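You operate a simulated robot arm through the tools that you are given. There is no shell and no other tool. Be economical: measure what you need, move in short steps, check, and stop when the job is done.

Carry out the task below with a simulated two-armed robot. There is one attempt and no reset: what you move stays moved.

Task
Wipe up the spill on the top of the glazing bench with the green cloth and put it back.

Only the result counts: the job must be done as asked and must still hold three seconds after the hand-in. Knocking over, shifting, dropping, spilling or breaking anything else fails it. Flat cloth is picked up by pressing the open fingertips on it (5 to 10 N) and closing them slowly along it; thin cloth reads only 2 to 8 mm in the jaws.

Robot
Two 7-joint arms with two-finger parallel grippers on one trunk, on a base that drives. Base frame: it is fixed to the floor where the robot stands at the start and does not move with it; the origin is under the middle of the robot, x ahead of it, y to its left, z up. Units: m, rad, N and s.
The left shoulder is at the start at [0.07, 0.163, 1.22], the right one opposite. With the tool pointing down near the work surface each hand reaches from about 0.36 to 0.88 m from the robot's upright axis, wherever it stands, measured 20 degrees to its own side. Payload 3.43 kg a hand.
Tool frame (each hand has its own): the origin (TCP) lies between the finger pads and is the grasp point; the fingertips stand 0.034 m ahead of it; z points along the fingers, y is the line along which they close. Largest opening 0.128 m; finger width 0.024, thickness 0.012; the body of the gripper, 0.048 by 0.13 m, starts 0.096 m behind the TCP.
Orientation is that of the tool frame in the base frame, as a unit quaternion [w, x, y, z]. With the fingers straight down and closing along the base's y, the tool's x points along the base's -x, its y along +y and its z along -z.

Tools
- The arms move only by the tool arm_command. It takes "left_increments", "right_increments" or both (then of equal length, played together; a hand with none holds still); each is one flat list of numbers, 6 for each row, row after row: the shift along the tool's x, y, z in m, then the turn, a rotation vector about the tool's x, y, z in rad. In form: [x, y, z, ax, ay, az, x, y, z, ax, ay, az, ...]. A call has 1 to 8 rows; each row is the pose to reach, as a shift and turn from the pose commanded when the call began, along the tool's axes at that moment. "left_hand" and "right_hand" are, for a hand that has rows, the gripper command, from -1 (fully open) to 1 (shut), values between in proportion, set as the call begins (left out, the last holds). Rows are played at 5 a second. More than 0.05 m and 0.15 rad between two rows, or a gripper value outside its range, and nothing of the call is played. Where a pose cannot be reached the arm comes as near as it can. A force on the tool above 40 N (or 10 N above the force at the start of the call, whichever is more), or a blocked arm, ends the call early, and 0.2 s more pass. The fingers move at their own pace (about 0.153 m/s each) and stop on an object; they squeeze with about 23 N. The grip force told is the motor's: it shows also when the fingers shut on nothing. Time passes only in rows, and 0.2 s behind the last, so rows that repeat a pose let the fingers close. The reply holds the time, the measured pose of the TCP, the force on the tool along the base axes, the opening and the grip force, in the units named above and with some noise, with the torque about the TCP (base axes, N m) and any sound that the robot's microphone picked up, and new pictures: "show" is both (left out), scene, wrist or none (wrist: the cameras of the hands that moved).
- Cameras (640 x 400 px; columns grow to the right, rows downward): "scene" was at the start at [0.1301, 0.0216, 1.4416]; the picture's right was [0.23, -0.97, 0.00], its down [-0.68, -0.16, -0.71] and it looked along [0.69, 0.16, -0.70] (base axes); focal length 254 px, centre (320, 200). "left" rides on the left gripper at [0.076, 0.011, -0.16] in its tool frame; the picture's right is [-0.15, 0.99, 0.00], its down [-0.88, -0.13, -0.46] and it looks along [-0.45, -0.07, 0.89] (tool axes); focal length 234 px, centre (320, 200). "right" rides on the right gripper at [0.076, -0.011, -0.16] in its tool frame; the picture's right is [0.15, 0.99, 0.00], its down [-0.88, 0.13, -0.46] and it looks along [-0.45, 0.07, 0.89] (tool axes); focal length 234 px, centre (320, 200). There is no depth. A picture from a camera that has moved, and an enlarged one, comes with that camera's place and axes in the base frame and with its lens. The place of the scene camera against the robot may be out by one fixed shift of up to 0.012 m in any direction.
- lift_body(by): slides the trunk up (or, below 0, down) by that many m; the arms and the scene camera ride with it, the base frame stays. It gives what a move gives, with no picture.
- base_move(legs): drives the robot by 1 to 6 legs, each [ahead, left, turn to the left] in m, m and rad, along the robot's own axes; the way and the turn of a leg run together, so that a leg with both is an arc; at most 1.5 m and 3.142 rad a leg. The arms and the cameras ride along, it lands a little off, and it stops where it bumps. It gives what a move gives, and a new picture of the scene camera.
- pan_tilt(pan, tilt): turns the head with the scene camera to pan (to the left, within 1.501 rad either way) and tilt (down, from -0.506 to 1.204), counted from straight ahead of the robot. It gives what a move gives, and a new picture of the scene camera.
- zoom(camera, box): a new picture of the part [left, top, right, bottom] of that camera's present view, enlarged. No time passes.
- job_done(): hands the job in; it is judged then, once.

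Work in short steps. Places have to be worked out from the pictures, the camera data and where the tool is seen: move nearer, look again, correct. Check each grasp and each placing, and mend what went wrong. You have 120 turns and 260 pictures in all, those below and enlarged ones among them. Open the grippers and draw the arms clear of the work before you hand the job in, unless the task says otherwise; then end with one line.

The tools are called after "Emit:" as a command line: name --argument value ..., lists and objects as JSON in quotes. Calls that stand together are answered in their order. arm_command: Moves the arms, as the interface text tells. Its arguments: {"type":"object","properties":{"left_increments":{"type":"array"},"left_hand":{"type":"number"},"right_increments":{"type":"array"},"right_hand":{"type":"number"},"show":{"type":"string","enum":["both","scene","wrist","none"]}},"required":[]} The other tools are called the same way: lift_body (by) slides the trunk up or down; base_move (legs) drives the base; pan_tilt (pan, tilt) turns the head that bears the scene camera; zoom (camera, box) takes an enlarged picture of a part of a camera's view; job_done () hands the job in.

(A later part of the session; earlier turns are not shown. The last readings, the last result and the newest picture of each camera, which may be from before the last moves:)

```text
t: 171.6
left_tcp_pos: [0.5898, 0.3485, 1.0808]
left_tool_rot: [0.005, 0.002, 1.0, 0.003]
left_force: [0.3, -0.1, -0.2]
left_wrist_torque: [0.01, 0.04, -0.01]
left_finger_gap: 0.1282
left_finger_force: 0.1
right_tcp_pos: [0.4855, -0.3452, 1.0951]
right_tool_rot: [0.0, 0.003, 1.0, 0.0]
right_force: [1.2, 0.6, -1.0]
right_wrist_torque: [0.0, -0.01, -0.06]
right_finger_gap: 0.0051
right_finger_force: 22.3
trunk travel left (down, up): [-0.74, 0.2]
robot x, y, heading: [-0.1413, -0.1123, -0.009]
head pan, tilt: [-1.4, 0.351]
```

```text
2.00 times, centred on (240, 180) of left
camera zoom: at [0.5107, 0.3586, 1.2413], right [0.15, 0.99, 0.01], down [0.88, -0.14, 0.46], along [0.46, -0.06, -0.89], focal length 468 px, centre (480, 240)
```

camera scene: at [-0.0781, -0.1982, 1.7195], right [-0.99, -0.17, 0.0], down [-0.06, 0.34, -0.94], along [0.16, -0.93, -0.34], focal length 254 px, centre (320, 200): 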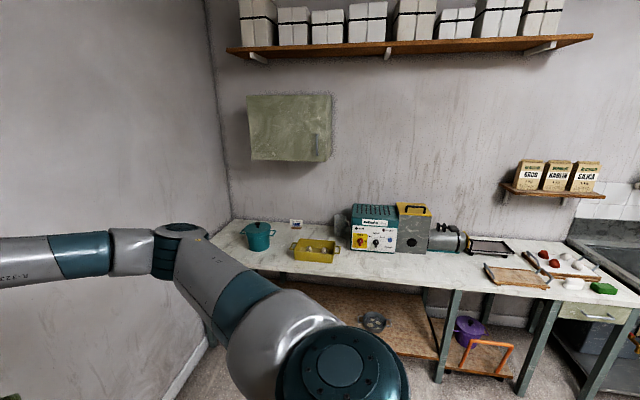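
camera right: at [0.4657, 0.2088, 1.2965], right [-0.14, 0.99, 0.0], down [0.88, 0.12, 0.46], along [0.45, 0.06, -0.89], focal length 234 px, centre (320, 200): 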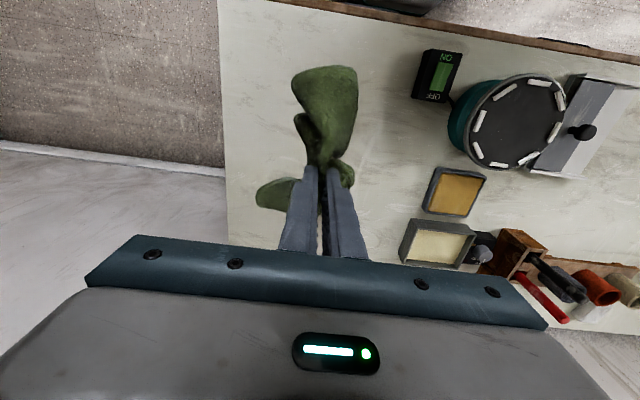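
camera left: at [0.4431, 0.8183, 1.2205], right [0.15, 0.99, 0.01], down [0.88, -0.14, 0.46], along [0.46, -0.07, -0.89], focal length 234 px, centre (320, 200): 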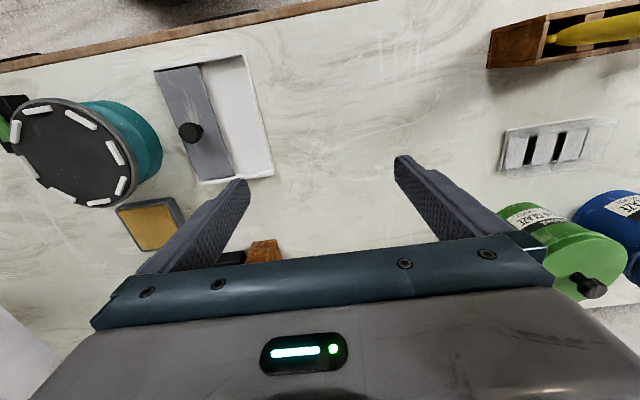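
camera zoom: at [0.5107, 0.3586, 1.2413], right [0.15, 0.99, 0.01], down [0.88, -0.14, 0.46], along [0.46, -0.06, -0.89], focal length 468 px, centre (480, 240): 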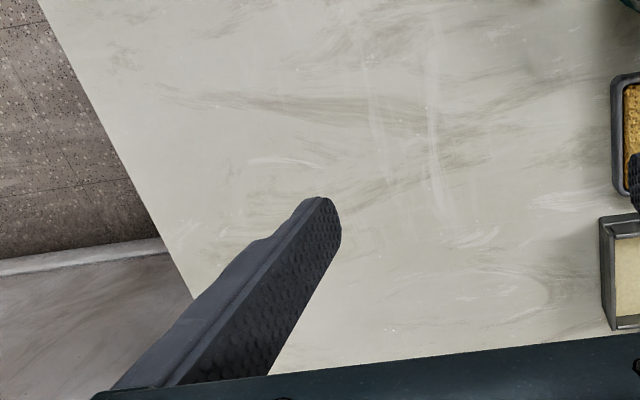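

The right area shows only marble. The one compact blotch that stood out in every view is at about (0.62, 1.365). I'll drive there and view it close up.

Emit:
lift_body --by 0.2

Emit:
base_move --legs '[[-0.2, 0, 0.009], [0, 1.21, 0], [0.17, 0, 0]]'

Emit:
zoom --camera "left" --box '[0, 0, 640, 400]'

```text
t: 173.7
left_tcp_pos: [0.5892, 0.3479, 1.2811]
left_tool_rot: [0.005, 0.002, 1.0, 0.003]
left_force: [-0.3, 0.4, 0.8]
left_wrist_torque: [0.01, 0.02, -0.01]
left_finger_gap: 0.1278
left_finger_force: 0.1
right_tcp_pos: [0.4848, -0.3445, 1.2966]
right_tool_rot: [0.0, 0.004, 1.0, 0.001]
right_force: [-0.8, -0.3, -0.6]
right_wrist_torque: [0.01, 0.01, -0.06]
right_finger_gap: 0.0051
right_finger_force: 23.0
trunk travel left (down, up): [-0.94, 0.0]
robot x, y, heading: [-0.1436, -0.112, -0.002]
head pan, tilt: [-1.4, 0.351]
```

```text
t: 182.0
left_tcp_pos: [0.5684, 1.5202, 1.2837]
left_tool_rot: [0.006, 0.008, 1.0, 0.002]
left_force: [0.3, -0.2, -0.2]
left_wrist_torque: [0.0, -0.04, 0.0]
left_finger_gap: 0.1279
left_finger_force: 0.1
right_tcp_pos: [0.4544, 0.8293, 1.299]
right_tool_rot: [0.002, 0.009, 1.0, 0.0]
right_force: [-0.6, 0.7, -0.6]
right_wrist_torque: [0.03, -0.06, -0.04]
right_finger_gap: 0.0047
right_finger_force: 23.2
trunk travel left (down, up): [-0.94, 0.0]
robot x, y, heading: [-0.1665, 1.0712, -0.019]
head pan, tilt: [-1.4, 0.351]
camera scene: at [-0.1047, 0.9829, 1.7197], right [-0.99, -0.15, 0.0], down [-0.05, 0.34, -0.94], along [0.15, -0.93, -0.34], focal length 254 px, centre (320, 200)
```

scene: 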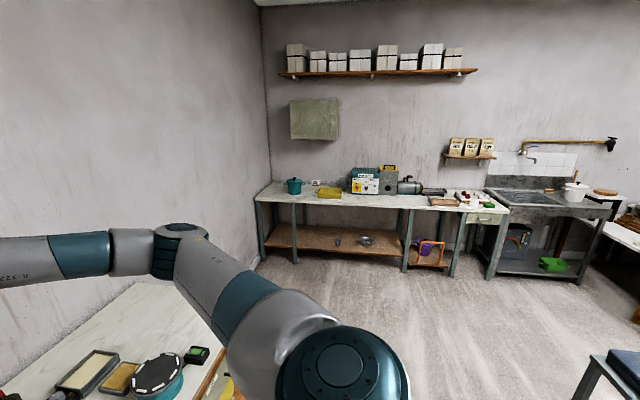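

```text
1.00 times, centred on (320, 200) of left (not enlarged: the box is as wide or as high as the picture)
camera zoom: at [0.4891, 1.533, 1.4432], right [0.16, 0.99, 0.01], down [0.87, -0.15, 0.47], along [0.46, -0.07, -0.89], focal length 234 px, centre (320, 200)
```

zoom: 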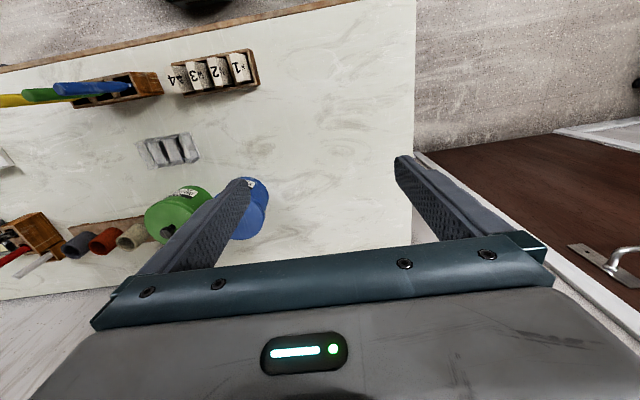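

Emit:
zoom --camera "left" --box '[190, 100, 318, 180]'

Emit:
zoom --camera "left" --box '[270, 60, 430, 160]'

Emit:
zoom --camera "left" --box '[260, 150, 420, 250]'

```text
5.00 times, centred on (254, 140) of left
camera zoom: at [0.4891, 1.533, 1.4432], right [0.16, 0.99, 0.01], down [0.87, -0.15, 0.47], along [0.46, -0.07, -0.89], focal length 1171 px, centre (650, 500)
```

zoom: 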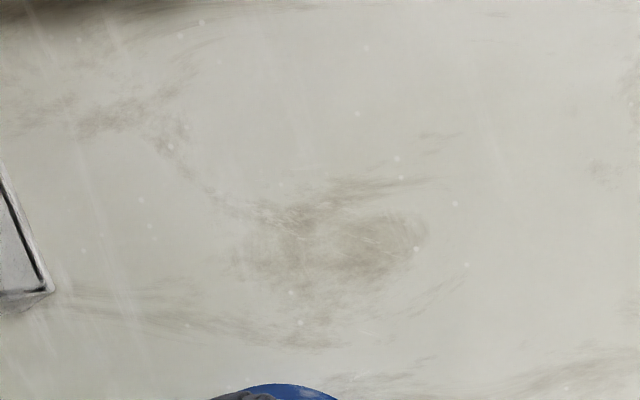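

```text
4.00 times, centred on (350, 110) of left
camera zoom: at [0.4891, 1.533, 1.4432], right [0.16, 0.99, 0.01], down [0.87, -0.15, 0.47], along [0.46, -0.07, -0.89], focal length 937 px, centre (200, 560)
```

zoom: 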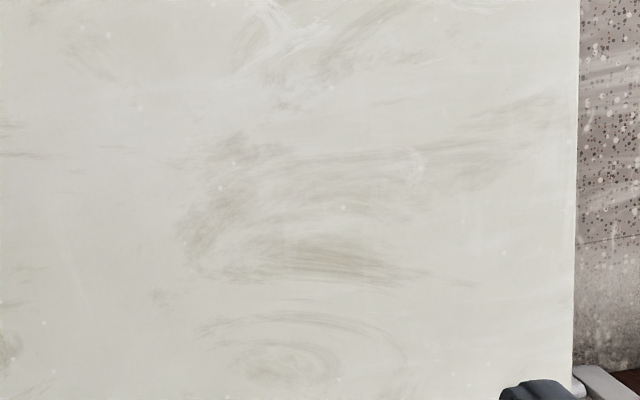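

```text
4.00 times, centred on (340, 200) of left
camera zoom: at [0.4891, 1.533, 1.4432], right [0.16, 0.99, 0.01], down [0.87, -0.15, 0.47], along [0.46, -0.07, -0.89], focal length 937 px, centre (240, 200)
```

zoom: 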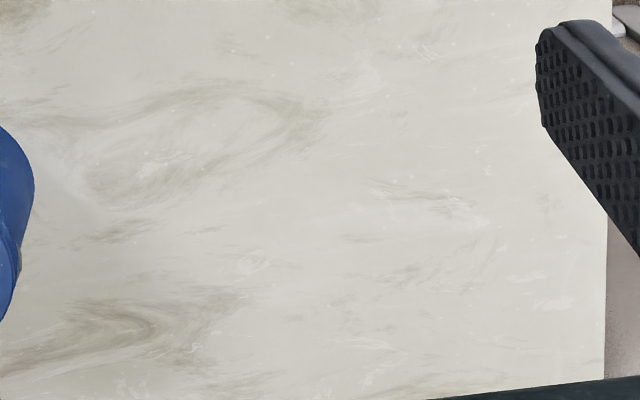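

All marble here. The white-topped table to the back left had something flat and teal on it; check that too. Backing off and turning left.

Emit:
base_move --legs '[[-0.3, 0, 0], [0, 0, 1.2]]'

Emit:
pan_tilt --pan 1.0 --tilt 0.6

Emit:
zoom --camera "scene" --box '[160, 60, 480, 260]'

```text
t: 187.0
left_tcp_pos: [-0.6183, 1.9249, 1.282]
left_tool_rot: [0.002, -0.565, 0.825, 0.005]
left_force: [-0.2, 0.0, 0.5]
left_wrist_torque: [-0.02, 0.01, 0.0]
left_finger_gap: 0.1279
left_finger_force: 0.0
right_tcp_pos: [-0.0082, 1.5779, 1.2961]
right_tool_rot: [0.0, -0.563, 0.826, -0.001]
right_force: [0.5, 0.0, -0.3]
right_wrist_torque: [-0.01, 0.02, -0.11]
right_finger_gap: 0.005
right_finger_force: 23.0
trunk travel left (down, up): [-0.94, 0.0]
robot x, y, heading: [-0.453, 1.0763, 1.2]
head pan, tilt: [-1.4, 0.351]
camera scene: at [-0.3442, 1.1093, 1.7193], right [-0.2, -0.98, 0.0], down [-0.34, 0.07, -0.94], along [0.92, -0.19, -0.34], focal length 254 px, centre (320, 200)
```

scene: 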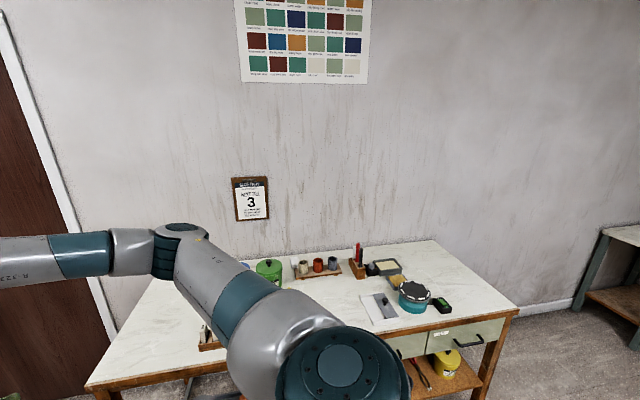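

```text
t: 189.2
left_tcp_pos: [-0.6184, 1.925, 1.2822]
left_tool_rot: [0.003, -0.565, 0.825, 0.005]
left_force: [0.3, 0.7, 0.0]
left_wrist_torque: [-0.02, 0.02, 0.04]
left_finger_gap: 0.1279
left_finger_force: 0.0
right_tcp_pos: [-0.0082, 1.5786, 1.2975]
right_tool_rot: [0.0, -0.564, 0.826, -0.001]
right_force: [-0.5, 0.7, -0.3]
right_wrist_torque: [0.01, -0.03, -0.11]
right_finger_gap: 0.0052
right_finger_force: 22.2
trunk travel left (down, up): [-0.94, 0.0]
robot x, y, heading: [-0.4551, 1.0792, 1.201]
head pan, tilt: [1.0, 0.6]
camera scene: at [-0.488, 1.1996, 1.6966], right [0.81, 0.59, 0.0], down [0.33, -0.46, -0.82], along [-0.48, 0.67, -0.57], focal length 254 px, centre (320, 200)
```

scene: 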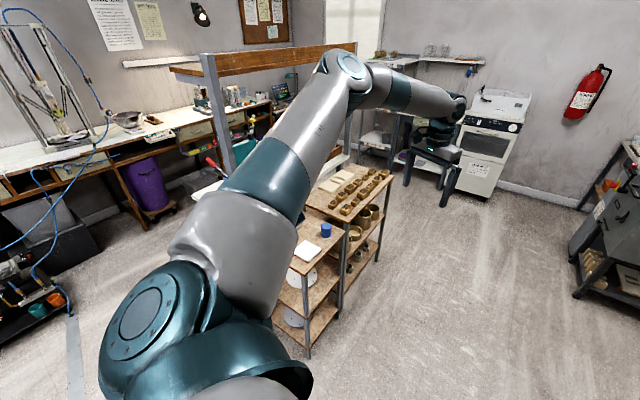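

```text
2.00 times, centred on (320, 160) of scene
camera zoom: at [-0.488, 1.1996, 1.6966], right [0.81, 0.59, 0.0], down [0.33, -0.46, -0.82], along [-0.48, 0.67, -0.57], focal length 509 px, centre (320, 280)
```

zoom: 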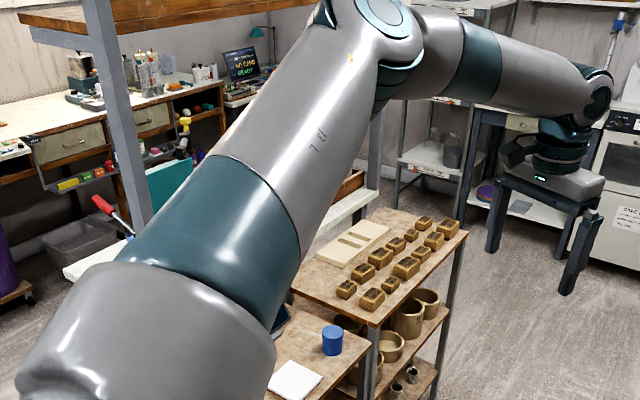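

Nothing there. Reviewing earlier zooms, a lighter oval with a thin outline appears consistently near (0.77, 0.33) behind the cloth area in three views. I'll go back and zoom hard on it.

Emit:
base_move --legs '[[0, 0, -1.2], [0, -0.95, 0], [0.35, 0, 0]]'

Emit:
pan_tilt --pan 0.2 --tilt 0.8

Emit:
zoom --camera "scene" --box '[280, 120, 400, 195]'

Emit:
zoom --camera "left" --box '[0, 0, 640, 400]'

```text
t: 199.0
left_tcp_pos: [0.6232, 0.5795, 1.2833]
left_tool_rot: [0.005, 0.009, 1.0, 0.003]
left_force: [0.3, 1.1, 0.1]
left_wrist_torque: [0.0, -0.02, -0.03]
left_finger_gap: 0.128
left_finger_force: 0.1
right_tcp_pos: [0.5086, -0.1125, 1.2979]
right_tool_rot: [0.001, 0.011, 1.0, 0.0]
right_force: [-0.2, -0.5, -0.1]
right_wrist_torque: [0.04, -0.05, 0.11]
right_finger_gap: 0.005
right_finger_force: 22.7
trunk travel left (down, up): [-0.94, 0.0]
robot x, y, heading: [-0.1124, 0.1345, -0.021]
head pan, tilt: [1.0, 0.6]
camera scene: at [-0.0163, 0.2093, 1.6969], right [0.83, -0.56, 0.0], down [-0.31, -0.47, -0.83], along [0.46, 0.69, -0.56], focal length 254 px, centre (320, 200)
```

scene: 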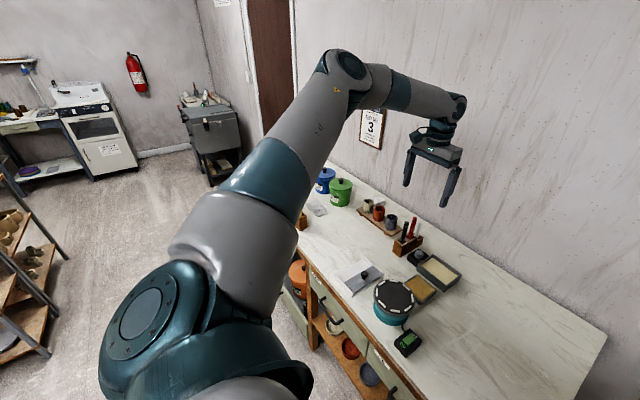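

```text
t: 200.2
left_tcp_pos: [0.6252, 0.5797, 1.2819]
left_tool_rot: [0.003, 0.01, 1.0, 0.003]
left_force: [-0.4, 0.5, 0.7]
left_wrist_torque: [-0.02, -0.01, 0.02]
left_finger_gap: 0.1281
left_finger_force: 0.0
right_tcp_pos: [0.5093, -0.1128, 1.2959]
right_tool_rot: [0.0, 0.011, 1.0, 0.0]
right_force: [-0.3, 0.2, 0.1]
right_wrist_torque: [0.03, -0.01, 0.08]
right_finger_gap: 0.0049
right_finger_force: 22.8
trunk travel left (down, up): [-0.94, 0.0]
robot x, y, heading: [-0.1133, 0.1351, -0.019]
head pan, tilt: [0.201, 0.799]
camera scene: at [0.0165, 0.1503, 1.6798], right [0.18, -0.98, 0.0], down [-0.7, -0.13, -0.7], along [0.69, 0.13, -0.72], focal length 254 px, centre (320, 200)
```

scene: 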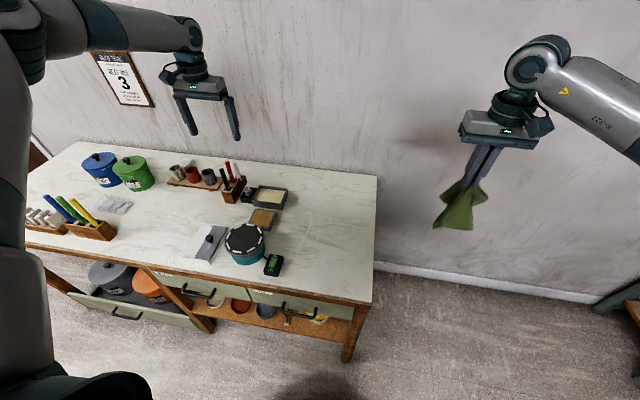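

```text
5.33 times, centred on (340, 158) of scene
camera zoom: at [0.0165, 0.1503, 1.6798], right [0.18, -0.98, 0.0], down [-0.7, -0.13, -0.7], along [0.69, 0.13, -0.72], focal length 1357 px, centre (213, 427)
```

zoom: 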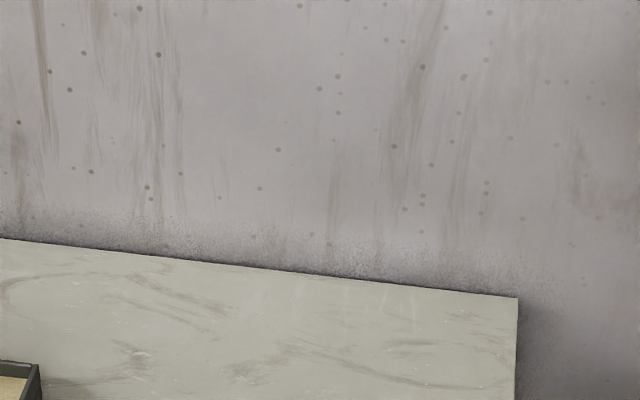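

```text
1.00 times, centred on (320, 200) of left (not enlarged: the box is as wide or as high as the picture)
camera zoom: at [0.546, 0.5918, 1.4416], right [0.16, 0.99, 0.01], down [0.87, -0.15, 0.46], along [0.46, -0.07, -0.89], focal length 234 px, centre (320, 200)
```

zoom: 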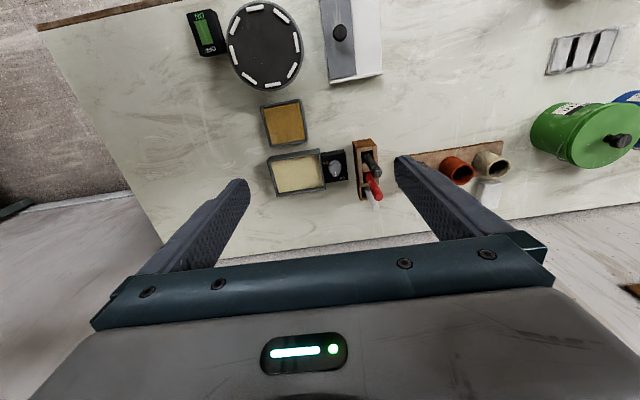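

Emit:
zoom --camera "scene" --box '[270, 175, 380, 244]'

Emit:
zoom --camera "left" --box '[40, 30, 270, 174]'

Emit:
zoom --camera "left" --box '[320, 40, 550, 184]'

```text
5.80 times, centred on (325, 210) of scene
camera zoom: at [0.0165, 0.1503, 1.6798], right [0.18, -0.98, 0.0], down [-0.7, -0.13, -0.7], along [0.69, 0.13, -0.72], focal length 1475 px, centre (291, 145)
```

zoom: 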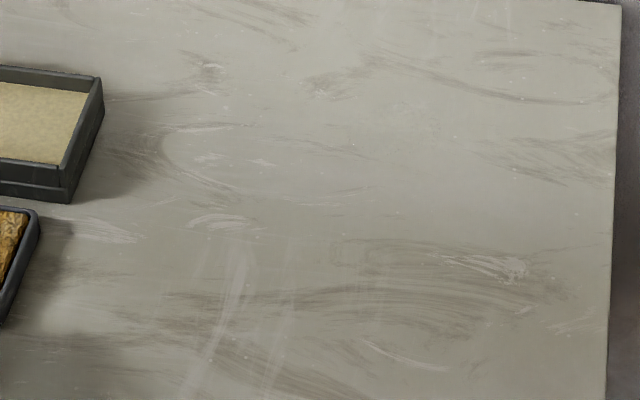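

```text
2.78 times, centred on (155, 102) of left
camera zoom: at [0.546, 0.5918, 1.4416], right [0.16, 0.99, 0.01], down [0.87, -0.15, 0.46], along [0.46, -0.07, -0.89], focal length 650 px, centre (778, 472)
```

zoom: 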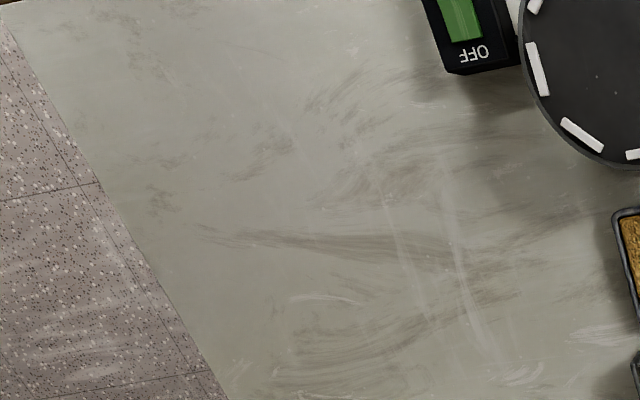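

```text
2.78 times, centred on (435, 112) of left
camera zoom: at [0.546, 0.5918, 1.4416], right [0.16, 0.99, 0.01], down [0.87, -0.15, 0.46], along [0.46, -0.07, -0.89], focal length 650 px, centre (1, 444)
```

zoom: 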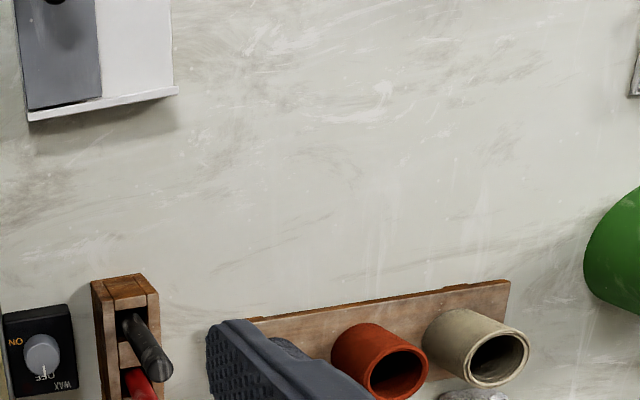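

Check the white item behind the cups in detail, and the tiny gap behind it.

Emit:
zoom --camera "left" --box '[440, 150, 536, 210]'

Emit:
zoom --camera "left" --box '[500, 0, 640, 88]'

Emit:
zoom --camera "left" --box '[180, 0, 400, 137]'

```text
6.67 times, centred on (488, 180) of left
camera zoom: at [0.546, 0.5918, 1.4416], right [0.16, 0.99, 0.01], down [0.87, -0.15, 0.46], along [0.46, -0.07, -0.89], focal length 1561 px, centre (-800, 333)
```

zoom: 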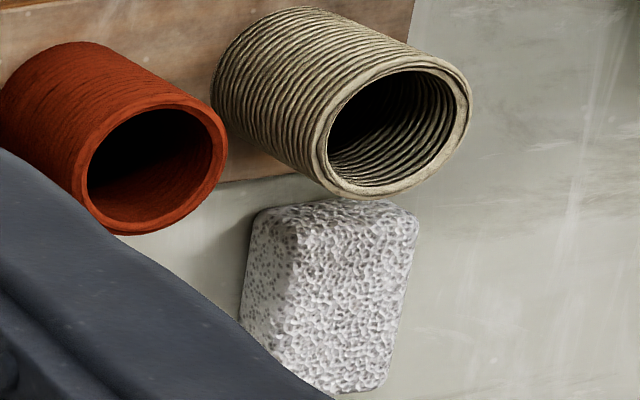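

```text
4.55 times, centred on (570, 44) of left
camera zoom: at [0.546, 0.5918, 1.4416], right [0.16, 0.99, 0.01], down [0.87, -0.15, 0.46], along [0.46, -0.07, -0.89], focal length 1064 px, centre (-816, 909)
```

zoom: 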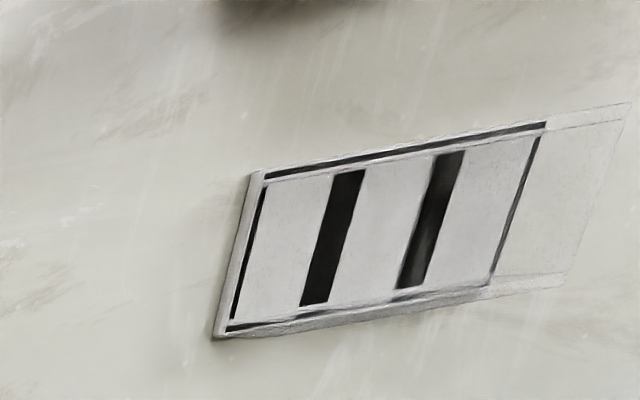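

```text
2.91 times, centred on (290, 68) of left
camera zoom: at [0.546, 0.5918, 1.4416], right [0.16, 0.99, 0.01], down [0.87, -0.15, 0.46], along [0.46, -0.07, -0.89], focal length 681 px, centre (407, 582)
```

zoom: 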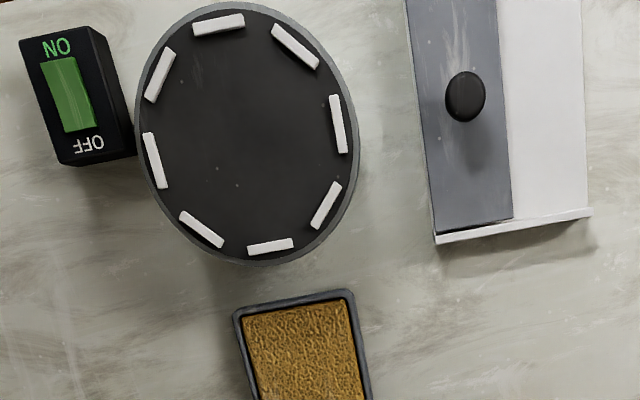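

There's a faint outline near (345,255) in the 5.8x zoom (around x 0.70, y 0.15–0.2). Zooming more there.

Emit:
zoom --camera "scene" --box '[318, 205, 382, 245]'

Emit:
zoom --camera "scene" --box '[290, 235, 370, 285]'

```text
10.00 times, centred on (350, 225) of scene
camera zoom: at [0.0165, 0.1503, 1.6798], right [0.18, -0.98, 0.0], down [-0.7, -0.13, -0.7], along [0.69, 0.13, -0.72], focal length 2545 px, centre (20, -50)
```

zoom: 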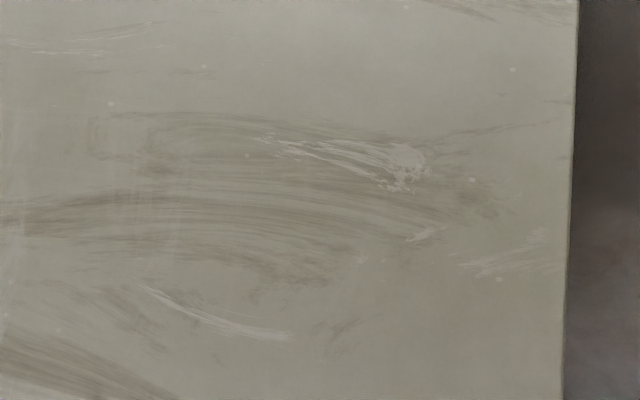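

```text
8.00 times, centred on (330, 260) of scene
camera zoom: at [0.0165, 0.1503, 1.6798], right [0.18, -0.98, 0.0], down [-0.7, -0.13, -0.7], along [0.69, 0.13, -0.72], focal length 2036 px, centre (240, -280)
```

zoom: 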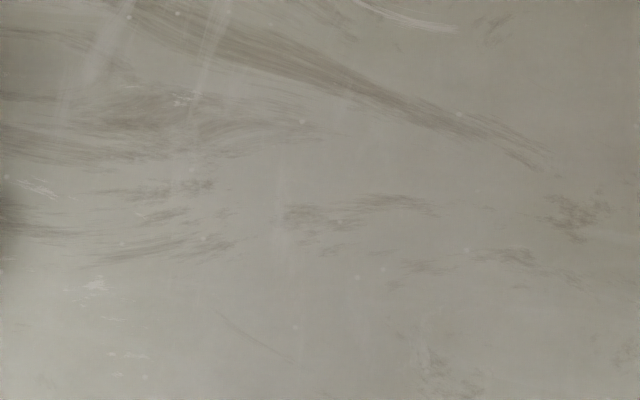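

All visible surface looks like plain marble. A wet film would show best against the window light, so I'll look from the bench's right end toward the window at a low angle.

Emit:
base_move --legs '[[-0.3, 0, 0.02], [0, -1.05, 0], [0, 0, 1.57], [0, -0.5, 0]]'

Emit:
lift_body --by -0.4

Emit:
pan_tilt --pan -0.25 --tilt 0.3

Emit:
zoom --camera "scene" --box '[200, 120, 440, 270]'

```text
t: 213.5
left_tcp_pos: [-0.3735, -0.1809, 1.2813]
left_tool_rot: [0.002, -0.706, 0.708, 0.004]
left_force: [-0.7, 0.5, 0.1]
left_wrist_torque: [-0.03, 0.02, 0.0]
left_finger_gap: 0.1281
left_finger_force: 0.1
right_tcp_pos: [0.3203, -0.2842, 1.2978]
right_tool_rot: [0.001, -0.705, 0.709, -0.001]
right_force: [0.6, 0.3, -0.2]
right_wrist_torque: [0.02, -0.02, -0.1]
right_finger_gap: 0.0049
right_finger_force: 23.2
trunk travel left (down, up): [-0.94, 0.0]
robot x, y, heading: [0.0869, -0.9108, 1.57]
head pan, tilt: [0.201, 0.799]
camera scene: at [0.0676, -0.7786, 1.6797], right [0.98, 0.2, 0.0], down [0.14, -0.7, -0.7], along [-0.14, 0.68, -0.72], focal length 254 px, centre (320, 200)
```

scene: 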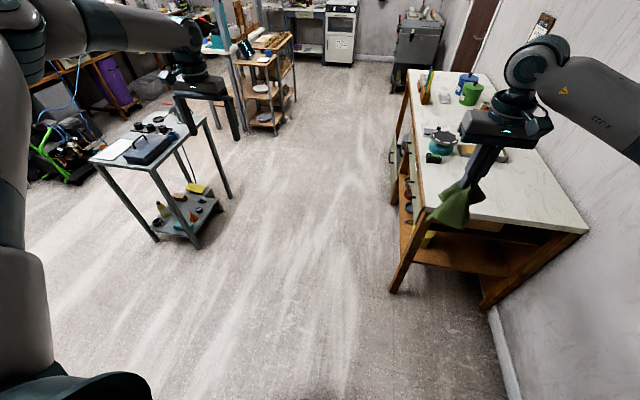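

```text
t: 217.4
left_tcp_pos: [-0.372, -0.18, 0.8816]
left_tool_rot: [0.0, -0.706, 0.708, 0.005]
left_force: [-0.5, -0.6, 0.2]
left_wrist_torque: [-0.01, -0.03, 0.01]
left_finger_gap: 0.1279
left_finger_force: 0.0
right_tcp_pos: [0.3219, -0.2836, 0.8957]
right_tool_rot: [0.0, -0.705, 0.709, 0.0]
right_force: [1.4, -0.5, -0.9]
right_wrist_torque: [0.0, -0.02, -0.09]
right_finger_gap: 0.0049
right_finger_force: 23.4
trunk travel left (down, up): [-0.54, 0.4]
robot x, y, heading: [0.087, -0.9083, 1.568]
head pan, tilt: [0.201, 0.799]
```

```text
t: 218.3
left_tcp_pos: [-0.374, -0.1807, 0.8824]
left_tool_rot: [0.001, -0.707, 0.708, 0.005]
left_force: [-0.8, -0.7, -0.1]
left_wrist_torque: [-0.03, 0.02, -0.01]
left_finger_gap: 0.1275
left_finger_force: 0.0
right_tcp_pos: [0.3208, -0.2838, 0.898]
right_tool_rot: [0.0, -0.705, 0.709, 0.0]
right_force: [0.2, 0.2, 0.5]
right_wrist_torque: [0.01, 0.03, -0.09]
right_finger_gap: 0.0052
right_finger_force: 23.1
trunk travel left (down, up): [-0.54, 0.4]
robot x, y, heading: [0.0889, -0.9101, 1.569]
head pan, tilt: [-0.25, 0.3]
camera scene: at [0.109, -0.7674, 1.324], right [0.97, -0.25, 0.0], down [-0.07, -0.29, -0.95], along [0.24, 0.92, -0.3], focal length 254 px, centre (320, 200)
```

scene: 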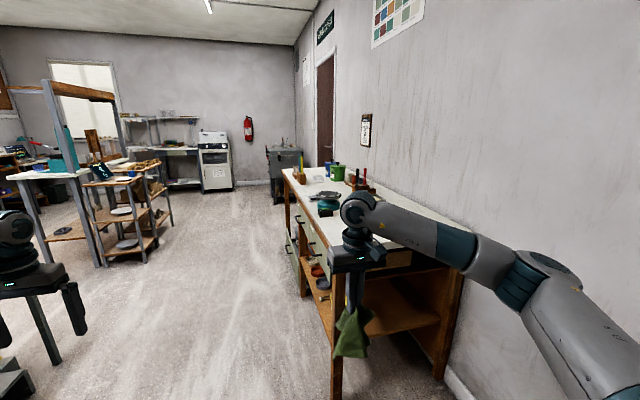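

```text
2.67 times, centred on (320, 195) of scene
camera zoom: at [0.109, -0.7674, 1.324], right [0.97, -0.25, 0.0], down [-0.07, -0.29, -0.95], along [0.24, 0.92, -0.3], focal length 679 px, centre (320, 213)
```

zoom: 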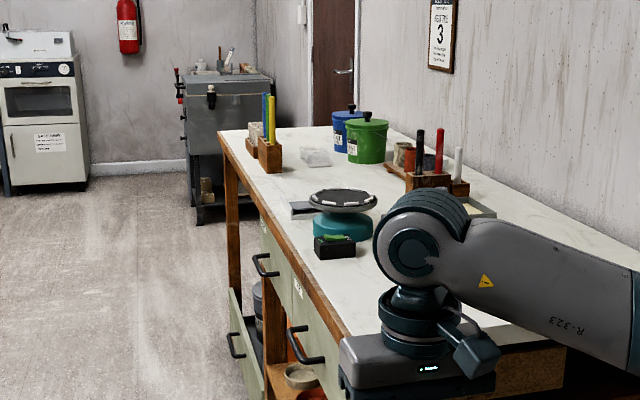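

No glint. The centre region hasn't had a high-zoom top-down look yet; I'll return there and do so.

Emit:
lift_body --by 0.4

Emit:
base_move --legs '[[0, 0.45, 0], [0, 0, -1.57], [0, 1.3, 0], [0.15, 0, 0]]'

Emit:
zoom --camera "left" --box '[0, 0, 640, 400]'

Emit:
zoom --camera "left" --box '[250, 80, 410, 180]'

Emit:
zoom --camera "left" --box '[250, 140, 410, 240]'

```text
t: 222.1
left_tcp_pos: [-0.3725, -0.1799, 1.2818]
left_tool_rot: [0.001, -0.706, 0.708, 0.005]
left_force: [-0.3, 0.6, 0.2]
left_wrist_torque: [-0.02, -0.01, -0.03]
left_finger_gap: 0.1278
left_finger_force: 0.0
right_tcp_pos: [0.3215, -0.2849, 1.2963]
right_tool_rot: [0.0, -0.705, 0.709, 0.0]
right_force: [-0.4, -0.5, 0.5]
right_wrist_torque: [0.01, 0.03, -0.07]
right_finger_gap: 0.0047
right_finger_force: 22.8
trunk travel left (down, up): [-0.94, 0.0]
robot x, y, heading: [0.0881, -0.9114, 1.563]
head pan, tilt: [-0.25, 0.3]
```

```text
t: 235.8
left_tcp_pos: [0.5238, 0.8567, 1.2831]
left_tool_rot: [0.005, -0.001, 1.0, 0.003]
left_force: [-0.7, 0.1, -0.4]
left_wrist_torque: [0.0, -0.02, 0.02]
left_finger_gap: 0.1279
left_finger_force: 0.1
right_tcp_pos: [0.4224, 0.1627, 1.2975]
right_tool_rot: [0.0, 0.0, 1.0, 0.0]
right_force: [-0.7, 0.8, 0.0]
right_wrist_torque: [0.02, -0.08, 0.07]
right_finger_gap: 0.005
right_finger_force: 23.3
trunk travel left (down, up): [-0.94, 0.0]
robot x, y, heading: [-0.2049, 0.3961, -0.007]
head pan, tilt: [-0.25, 0.3]
camera scene: at [-0.0642, 0.3766, 1.7245], right [-0.25, -0.97, 0.0], down [-0.28, 0.07, -0.96], along [0.93, -0.24, -0.29], focal length 254 px, centre (320, 200)
```

scene: 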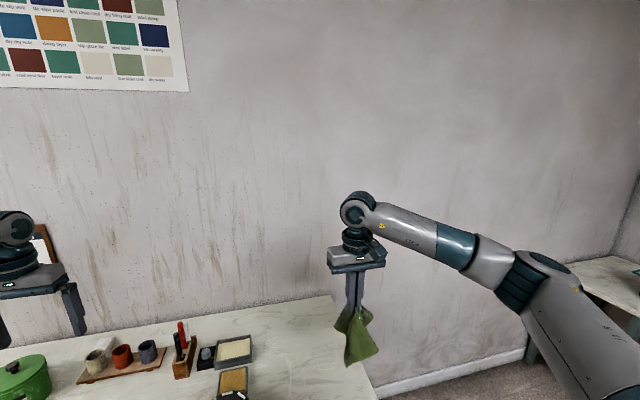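

```text
1.00 times, centred on (320, 200) of left (not enlarged: the box is as wide or as high as the picture)
camera zoom: at [0.4459, 0.8675, 1.4429], right [0.15, 0.99, 0.01], down [0.88, -0.13, 0.46], along [0.46, -0.06, -0.89], focal length 234 px, centre (320, 200)
```

zoom: 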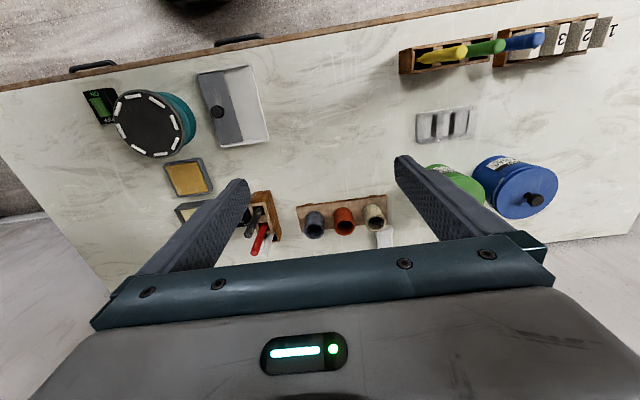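

```text
4.00 times, centred on (330, 130) of left
camera zoom: at [0.4459, 0.8675, 1.4429], right [0.15, 0.99, 0.01], down [0.88, -0.13, 0.46], along [0.46, -0.06, -0.89], focal length 937 px, centre (280, 480)
```

zoom: 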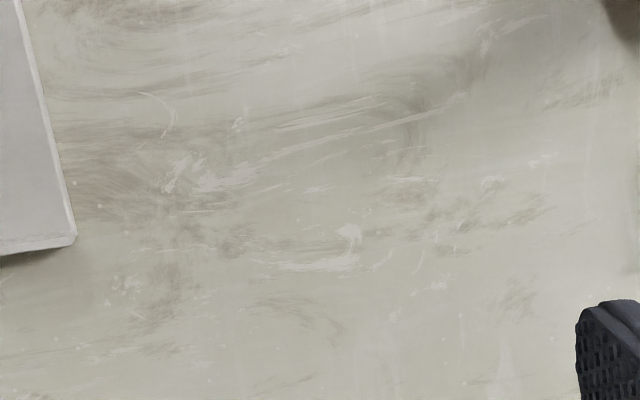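

```text
4.00 times, centred on (330, 190) of left
camera zoom: at [0.4459, 0.8675, 1.4429], right [0.15, 0.99, 0.01], down [0.88, -0.13, 0.46], along [0.46, -0.06, -0.89], focal length 937 px, centre (280, 240)
```

zoom: 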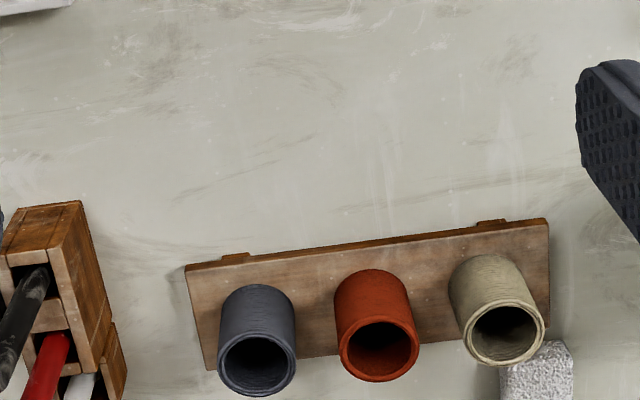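

Look at the dark area right beside the tool rack's end, which I've been treating as shadow.

Emit:
zoom --camera "left" --box '[330, 20, 490, 120]'

Emit:
zoom --camera "left" --box '[240, 20, 400, 120]'

Emit:
zoom --camera "left" --box '[490, 30, 640, 124]'

```text
4.00 times, centred on (410, 70) of left
camera zoom: at [0.4459, 0.8675, 1.4429], right [0.15, 0.99, 0.01], down [0.88, -0.13, 0.46], along [0.46, -0.06, -0.89], focal length 937 px, centre (-40, 720)
```

zoom: 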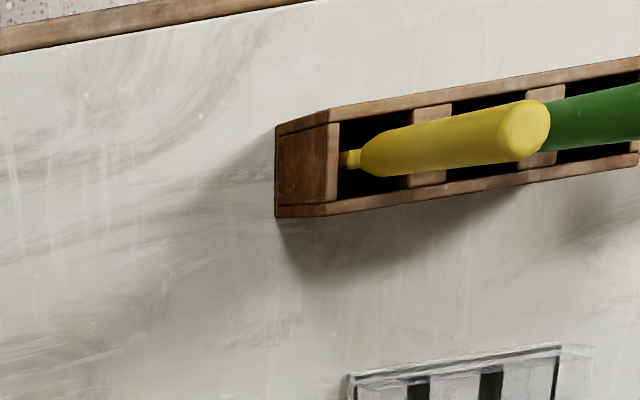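

```text
4.00 times, centred on (320, 70) of left
camera zoom: at [0.4459, 0.8675, 1.4429], right [0.15, 0.99, 0.01], down [0.88, -0.13, 0.46], along [0.46, -0.06, -0.89], focal length 937 px, centre (320, 720)
```

zoom: 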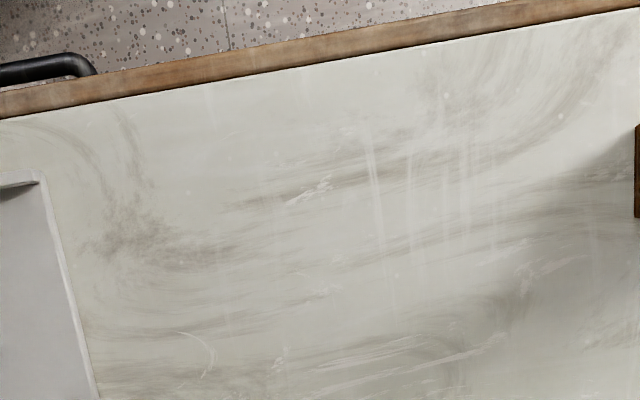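

```text
4.26 times, centred on (565, 77) of left
camera zoom: at [0.4459, 0.8675, 1.4429], right [0.15, 0.99, 0.01], down [0.88, -0.13, 0.46], along [0.46, -0.06, -0.89], focal length 996 px, centre (-723, 723)
```

zoom: 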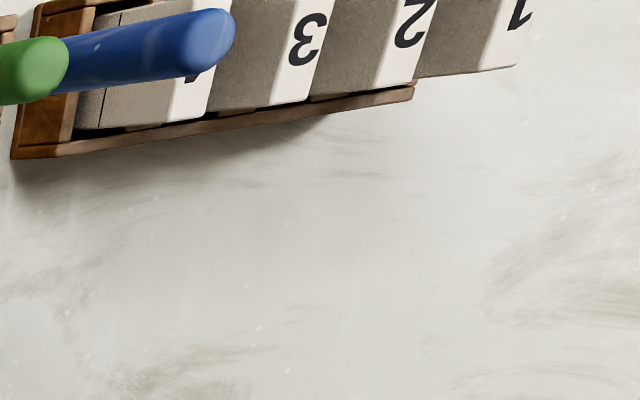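

Nothing distinct anywhere, so I'll wipe the free surface systematically, starting with the area where the cloth lay and behind it, checking for changes. Position the robot and lower the trunk.

Emit:
base_move --legs '[[0.16, 0.04, 0.007]]'

Emit:
lift_body --by -0.18

Emit:
pan_tilt --pan -0.2 --tilt 0.9

```text
t: 237.2
left_tcp_pos: [0.684, 0.8984, 1.2837]
left_tool_rot: [0.005, -0.003, 1.0, 0.003]
left_force: [-1.0, -0.8, -0.1]
left_wrist_torque: [0.04, -0.07, 0.01]
left_finger_gap: 0.1282
left_finger_force: 0.1
right_tcp_pos: [0.5859, 0.2045, 1.2977]
right_tool_rot: [0.001, -0.002, 1.0, 0.001]
right_force: [-0.7, 0.0, -0.1]
right_wrist_torque: [-0.02, -0.03, 0.05]
right_finger_gap: 0.005
right_finger_force: 23.3
trunk travel left (down, up): [-0.94, 0.0]
robot x, y, heading: [-0.0428, 0.436, 0.008]
head pan, tilt: [-0.25, 0.3]
camera scene: at [0.0971, 0.4148, 1.7245], right [-0.24, -0.97, 0.0], down [-0.28, 0.07, -0.96], along [0.93, -0.23, -0.29], focal length 254 px, centre (320, 200)
```

scene: 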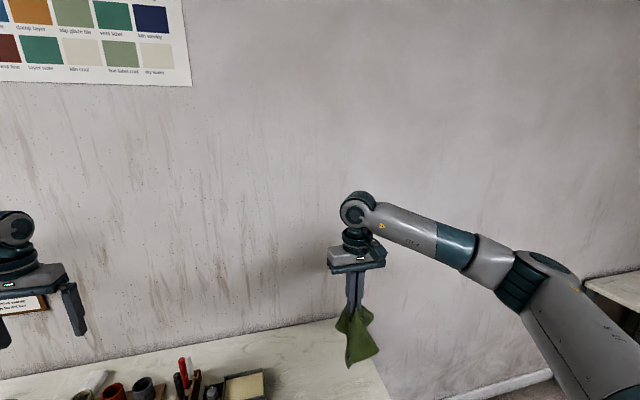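

```text
t: 239.2
left_tcp_pos: [0.6866, 0.8991, 1.1024]
left_tool_rot: [0.004, -0.003, 1.0, 0.002]
left_force: [-0.2, -0.2, 0.3]
left_wrist_torque: [0.02, 0.0, 0.02]
left_finger_gap: 0.1278
left_finger_force: 0.1
right_tcp_pos: [0.5897, 0.2039, 1.1166]
right_tool_rot: [0.0, -0.002, 1.0, 0.0]
right_force: [0.1, 0.5, 0.0]
right_wrist_torque: [0.0, -0.01, 0.09]
right_finger_gap: 0.005
right_finger_force: 22.9
trunk travel left (down, up): [-0.76, 0.18]
robot x, y, heading: [-0.0402, 0.4357, 0.004]
head pan, tilt: [-0.25, 0.3]
```

```text
t: 240.2
left_tcp_pos: [0.6867, 0.8997, 1.102]
left_tool_rot: [0.005, -0.004, 1.0, 0.002]
left_force: [-0.7, -0.6, 0.3]
left_wrist_torque: [0.02, 0.02, 0.0]
left_finger_gap: 0.1281
left_finger_force: 0.1
right_tcp_pos: [0.5901, 0.2054, 1.1157]
right_tool_rot: [0.0, -0.002, 1.0, 0.0]
right_force: [-0.5, -1.0, -1.2]
right_wrist_torque: [-0.05, -0.01, 0.04]
right_finger_gap: 0.0046
right_finger_force: 23.0
trunk travel left (down, up): [-0.76, 0.18]
robot x, y, heading: [-0.0401, 0.4403, 0.001]
head pan, tilt: [-0.201, 0.901]
camera scene: at [0.0848, 0.4238, 1.4919], right [-0.2, -0.98, 0.0], down [-0.77, 0.15, -0.62], along [0.61, -0.12, -0.78], focal length 254 px, centre (320, 200)
```

scene: 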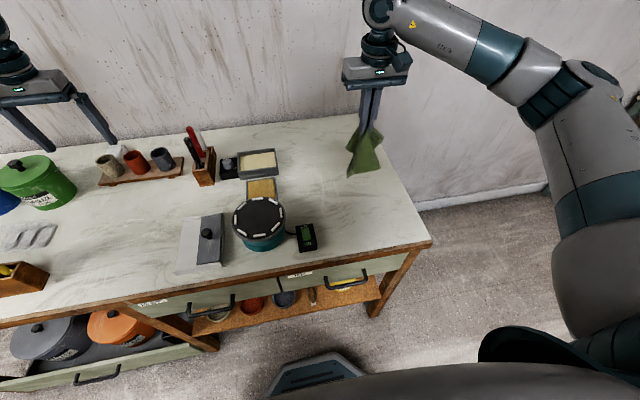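

Start wiping: move to (0.46, 0.24) and descend to just above contact.

Emit:
arm_command --right_increments '[0.043, 0.012, 0.03, 0, 0, 0, 0.086, 0.024, 0.07, 0, 0, 0, 0.13, 0.035, 0.1, 0, 0, 0, 0.13, 0.035, 0.14, 0, 0, 0, 0.13, 0.035, 0.18, 0, 0, 0, 0.13, 0.035, 0.2, 0, 0, 0, 0.13, 0.035, 0.208, 0, 0, 0, 0.13, 0.035, 0.214, 0, 0, 0]' --show "scene"

```text
refused: row 1 steps farther than a row can; nothing moved
```

Emit:
arm_command --right_increments '[0.036, 0.01, 0.03, 0, 0, 0, 0.07, 0.02, 0.06, 0, 0, 0, 0.1, 0.03, 0.095, 0, 0, 0, 0.13, 0.035, 0.13, 0, 0, 0, 0.13, 0.035, 0.175, 0, 0, 0, 0.13, 0.035, 0.2, 0, 0, 0, 0.13, 0.035, 0.208, 0, 0, 0, 0.13, 0.035, 0.214, 0, 0, 0]' --show "scene"

```text
t: 242.0
left_tcp_pos: [0.6847, 0.8989, 1.1038]
left_tool_rot: [0.005, -0.003, 1.0, 0.003]
left_force: [0.0, -0.8, -0.4]
left_wrist_torque: [0.0, -0.03, 0.02]
left_finger_gap: 0.1279
left_finger_force: 0.0
right_tcp_pos: [0.4577, 0.2401, 0.9071]
right_tool_rot: [0.003, 0.0, 1.0, 0.001]
right_force: [2.3, -1.0, 21.2]
right_wrist_torque: [0.07, -0.01, 0.06]
right_finger_gap: 0.0049
right_finger_force: 23.2
trunk travel left (down, up): [-0.76, 0.18]
robot x, y, heading: [-0.0398, 0.4341, 0.005]
head pan, tilt: [-0.201, 0.901]
camera scene: at [0.0825, 0.4246, 1.4924], right [-0.2, -0.98, 0.0], down [-0.77, 0.15, -0.62], along [0.61, -0.12, -0.78], focal length 254 px, centre (320, 200)
```

scene: 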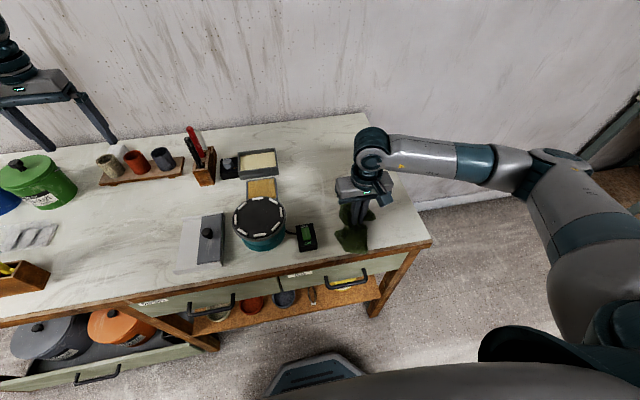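

Contact at 21 N; I'll ease up 4 mm and wipe along +x.

Emit:
arm_command --right_increments '[0, 0, -0.004, 0, 0, 0, -0.048, 0, -0.004, 0, 0, 0, -0.096, 0, -0.004, 0, 0, 0, -0.144, 0, -0.004, 0, 0, 0, -0.192, 0, -0.004, 0, 0, 0, -0.24, 0, -0.004, 0, 0, 0, -0.288, 0, -0.004, 0, 0, 0, -0.33, 0, -0.004, 0, 0, 0]' --show "both"

```text
t: 243.8
left_tcp_pos: [0.6863, 0.9046, 1.0992]
left_tool_rot: [0.003, -0.004, 1.0, 0.0]
left_force: [0.5, 0.7, -0.6]
left_wrist_torque: [-0.07, 0.0, 0.01]
left_finger_gap: 0.1279
left_finger_force: 0.0
right_tcp_pos: [0.7851, 0.2442, 0.9066]
right_tool_rot: [0.001, -0.004, 1.0, -0.002]
right_force: [-1.3, -1.4, 8.7]
right_wrist_torque: [-0.01, 0.07, 0.09]
right_finger_gap: 0.0049
right_finger_force: 23.5
right hand out of reach, approached as far as the arm can: row 8
trunk travel left (down, up): [-0.76, 0.18]
robot x, y, heading: [-0.045, 0.4354, 0.003]
head pan, tilt: [-0.201, 0.901]
camera scene: at [0.0852, 0.4307, 1.4917], right [-0.2, -0.98, 0.0], down [-0.77, 0.15, -0.62], along [0.61, -0.13, -0.78], focal length 254 px, centre (320, 200)
camera right: at [0.7093, 0.2338, 1.0661], right [-0.15, 0.99, 0.0], down [0.88, 0.14, 0.46], along [0.45, 0.07, -0.89], focal length 234 px, centre (320, 200)
```

scene: 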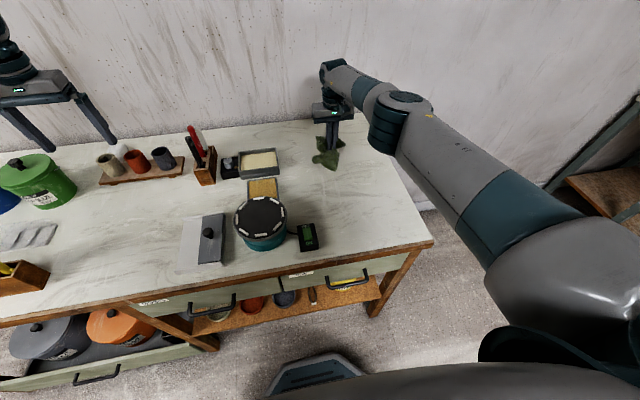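
right: 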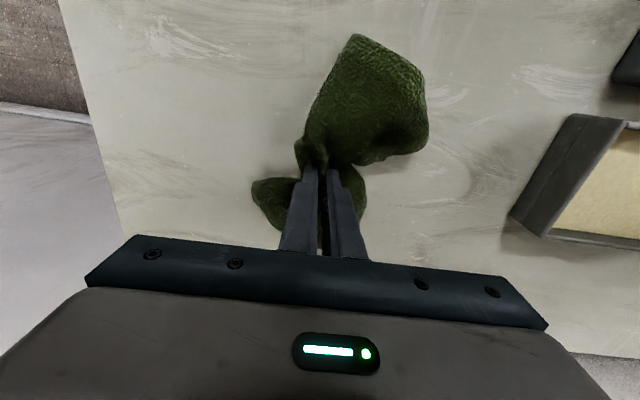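

Footprint is about 7 cm wide. Continue: shift to y≈0.31 and wipe back toward me, stopping short of the switch.

Emit:
arm_command --right_increments '[0, 0.04, 0, 0, 0, 0, 0, 0.065, 0, 0, 0, 0, 0.048, 0.065, 0, 0, 0, 0, 0.096, 0.065, 0, 0, 0, 0, 0.144, 0.065, 0, 0, 0, 0, 0.192, 0.065, 0, 0, 0, 0, 0.23, 0.06, 0, 0, 0, 0, 0.25, 0.02, 0, 0, 0, 0]' --show "wrist"

Emit:
arm_command --right_increments '[0.03, -0.04, 0, 0, 0, 0, 0.06, -0.08, 0, 0, 0, 0, 0.02, -0.1, 0, 0, 0, 0, -0.028, -0.1, 0, 0, 0, 0, -0.076, -0.1, 0, 0, 0, 0, -0.124, -0.1, 0, 0, 0, 0, -0.172, -0.1, 0, 0, 0, 0, -0.22, -0.1, 0, 0, 0, 0]' --show "wrist"

```text
t: 245.6
left_tcp_pos: [0.6853, 0.898, 1.1032]
left_tool_rot: [0.005, -0.004, 1.0, 0.003]
left_force: [-0.4, -0.6, -0.3]
left_wrist_torque: [0.07, -0.02, 0.0]
left_finger_gap: 0.128
left_finger_force: 0.0
right_tcp_pos: [0.5275, 0.258, 0.9095]
right_tool_rot: [0.001, -0.001, 1.0, 0.001]
right_force: [0.1, 0.9, 2.9]
right_wrist_torque: [0.02, -0.01, -0.09]
right_finger_gap: 0.0046
right_finger_force: 23.1
right hand out of reach, approached as far as the arm can: row 2
trunk travel left (down, up): [-0.76, 0.18]
robot x, y, heading: [-0.0412, 0.4339, 0.01]
head pan, tilt: [-0.201, 0.901]
camera right: at [0.4519, 0.2465, 1.0684], right [-0.15, 0.99, 0.0], down [0.88, 0.13, 0.46], along [0.45, 0.07, -0.89], focal length 234 px, centre (320, 200)
```

right: 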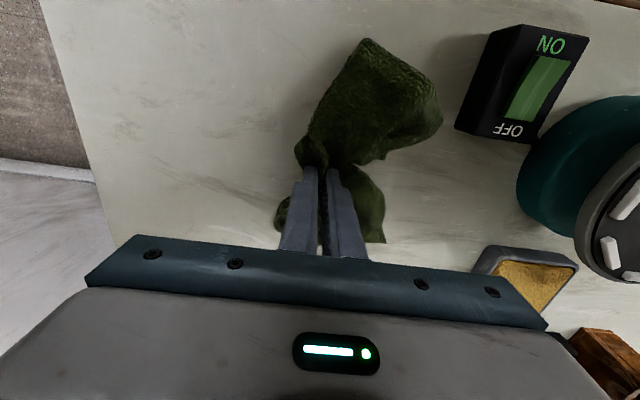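

```text
t: 247.4
left_tcp_pos: [0.6875, 0.9013, 1.1006]
left_tool_rot: [0.005, -0.003, 1.0, 0.001]
left_force: [0.1, 0.0, -0.7]
left_wrist_torque: [-0.01, 0.03, 0.0]
left_finger_gap: 0.128
left_finger_force: 0.0
right_tcp_pos: [0.7531, 0.1611, 0.9072]
right_tool_rot: [0.0, -0.002, 1.0, 0.0]
right_force: [-0.4, -0.3, 5.8]
right_wrist_torque: [0.07, 0.1, -0.07]
right_finger_gap: 0.005
right_finger_force: 23.3
trunk travel left (down, up): [-0.76, 0.18]
robot x, y, heading: [-0.0387, 0.4349, 0.0]
head pan, tilt: [-0.201, 0.901]
camera right: at [0.6774, 0.1503, 1.0658], right [-0.15, 0.99, 0.0], down [0.88, 0.14, 0.46], along [0.45, 0.07, -0.89], focal length 234 px, centre (320, 200)
```

right: 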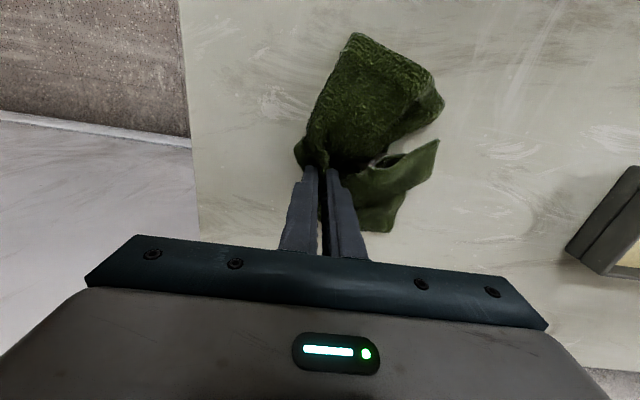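

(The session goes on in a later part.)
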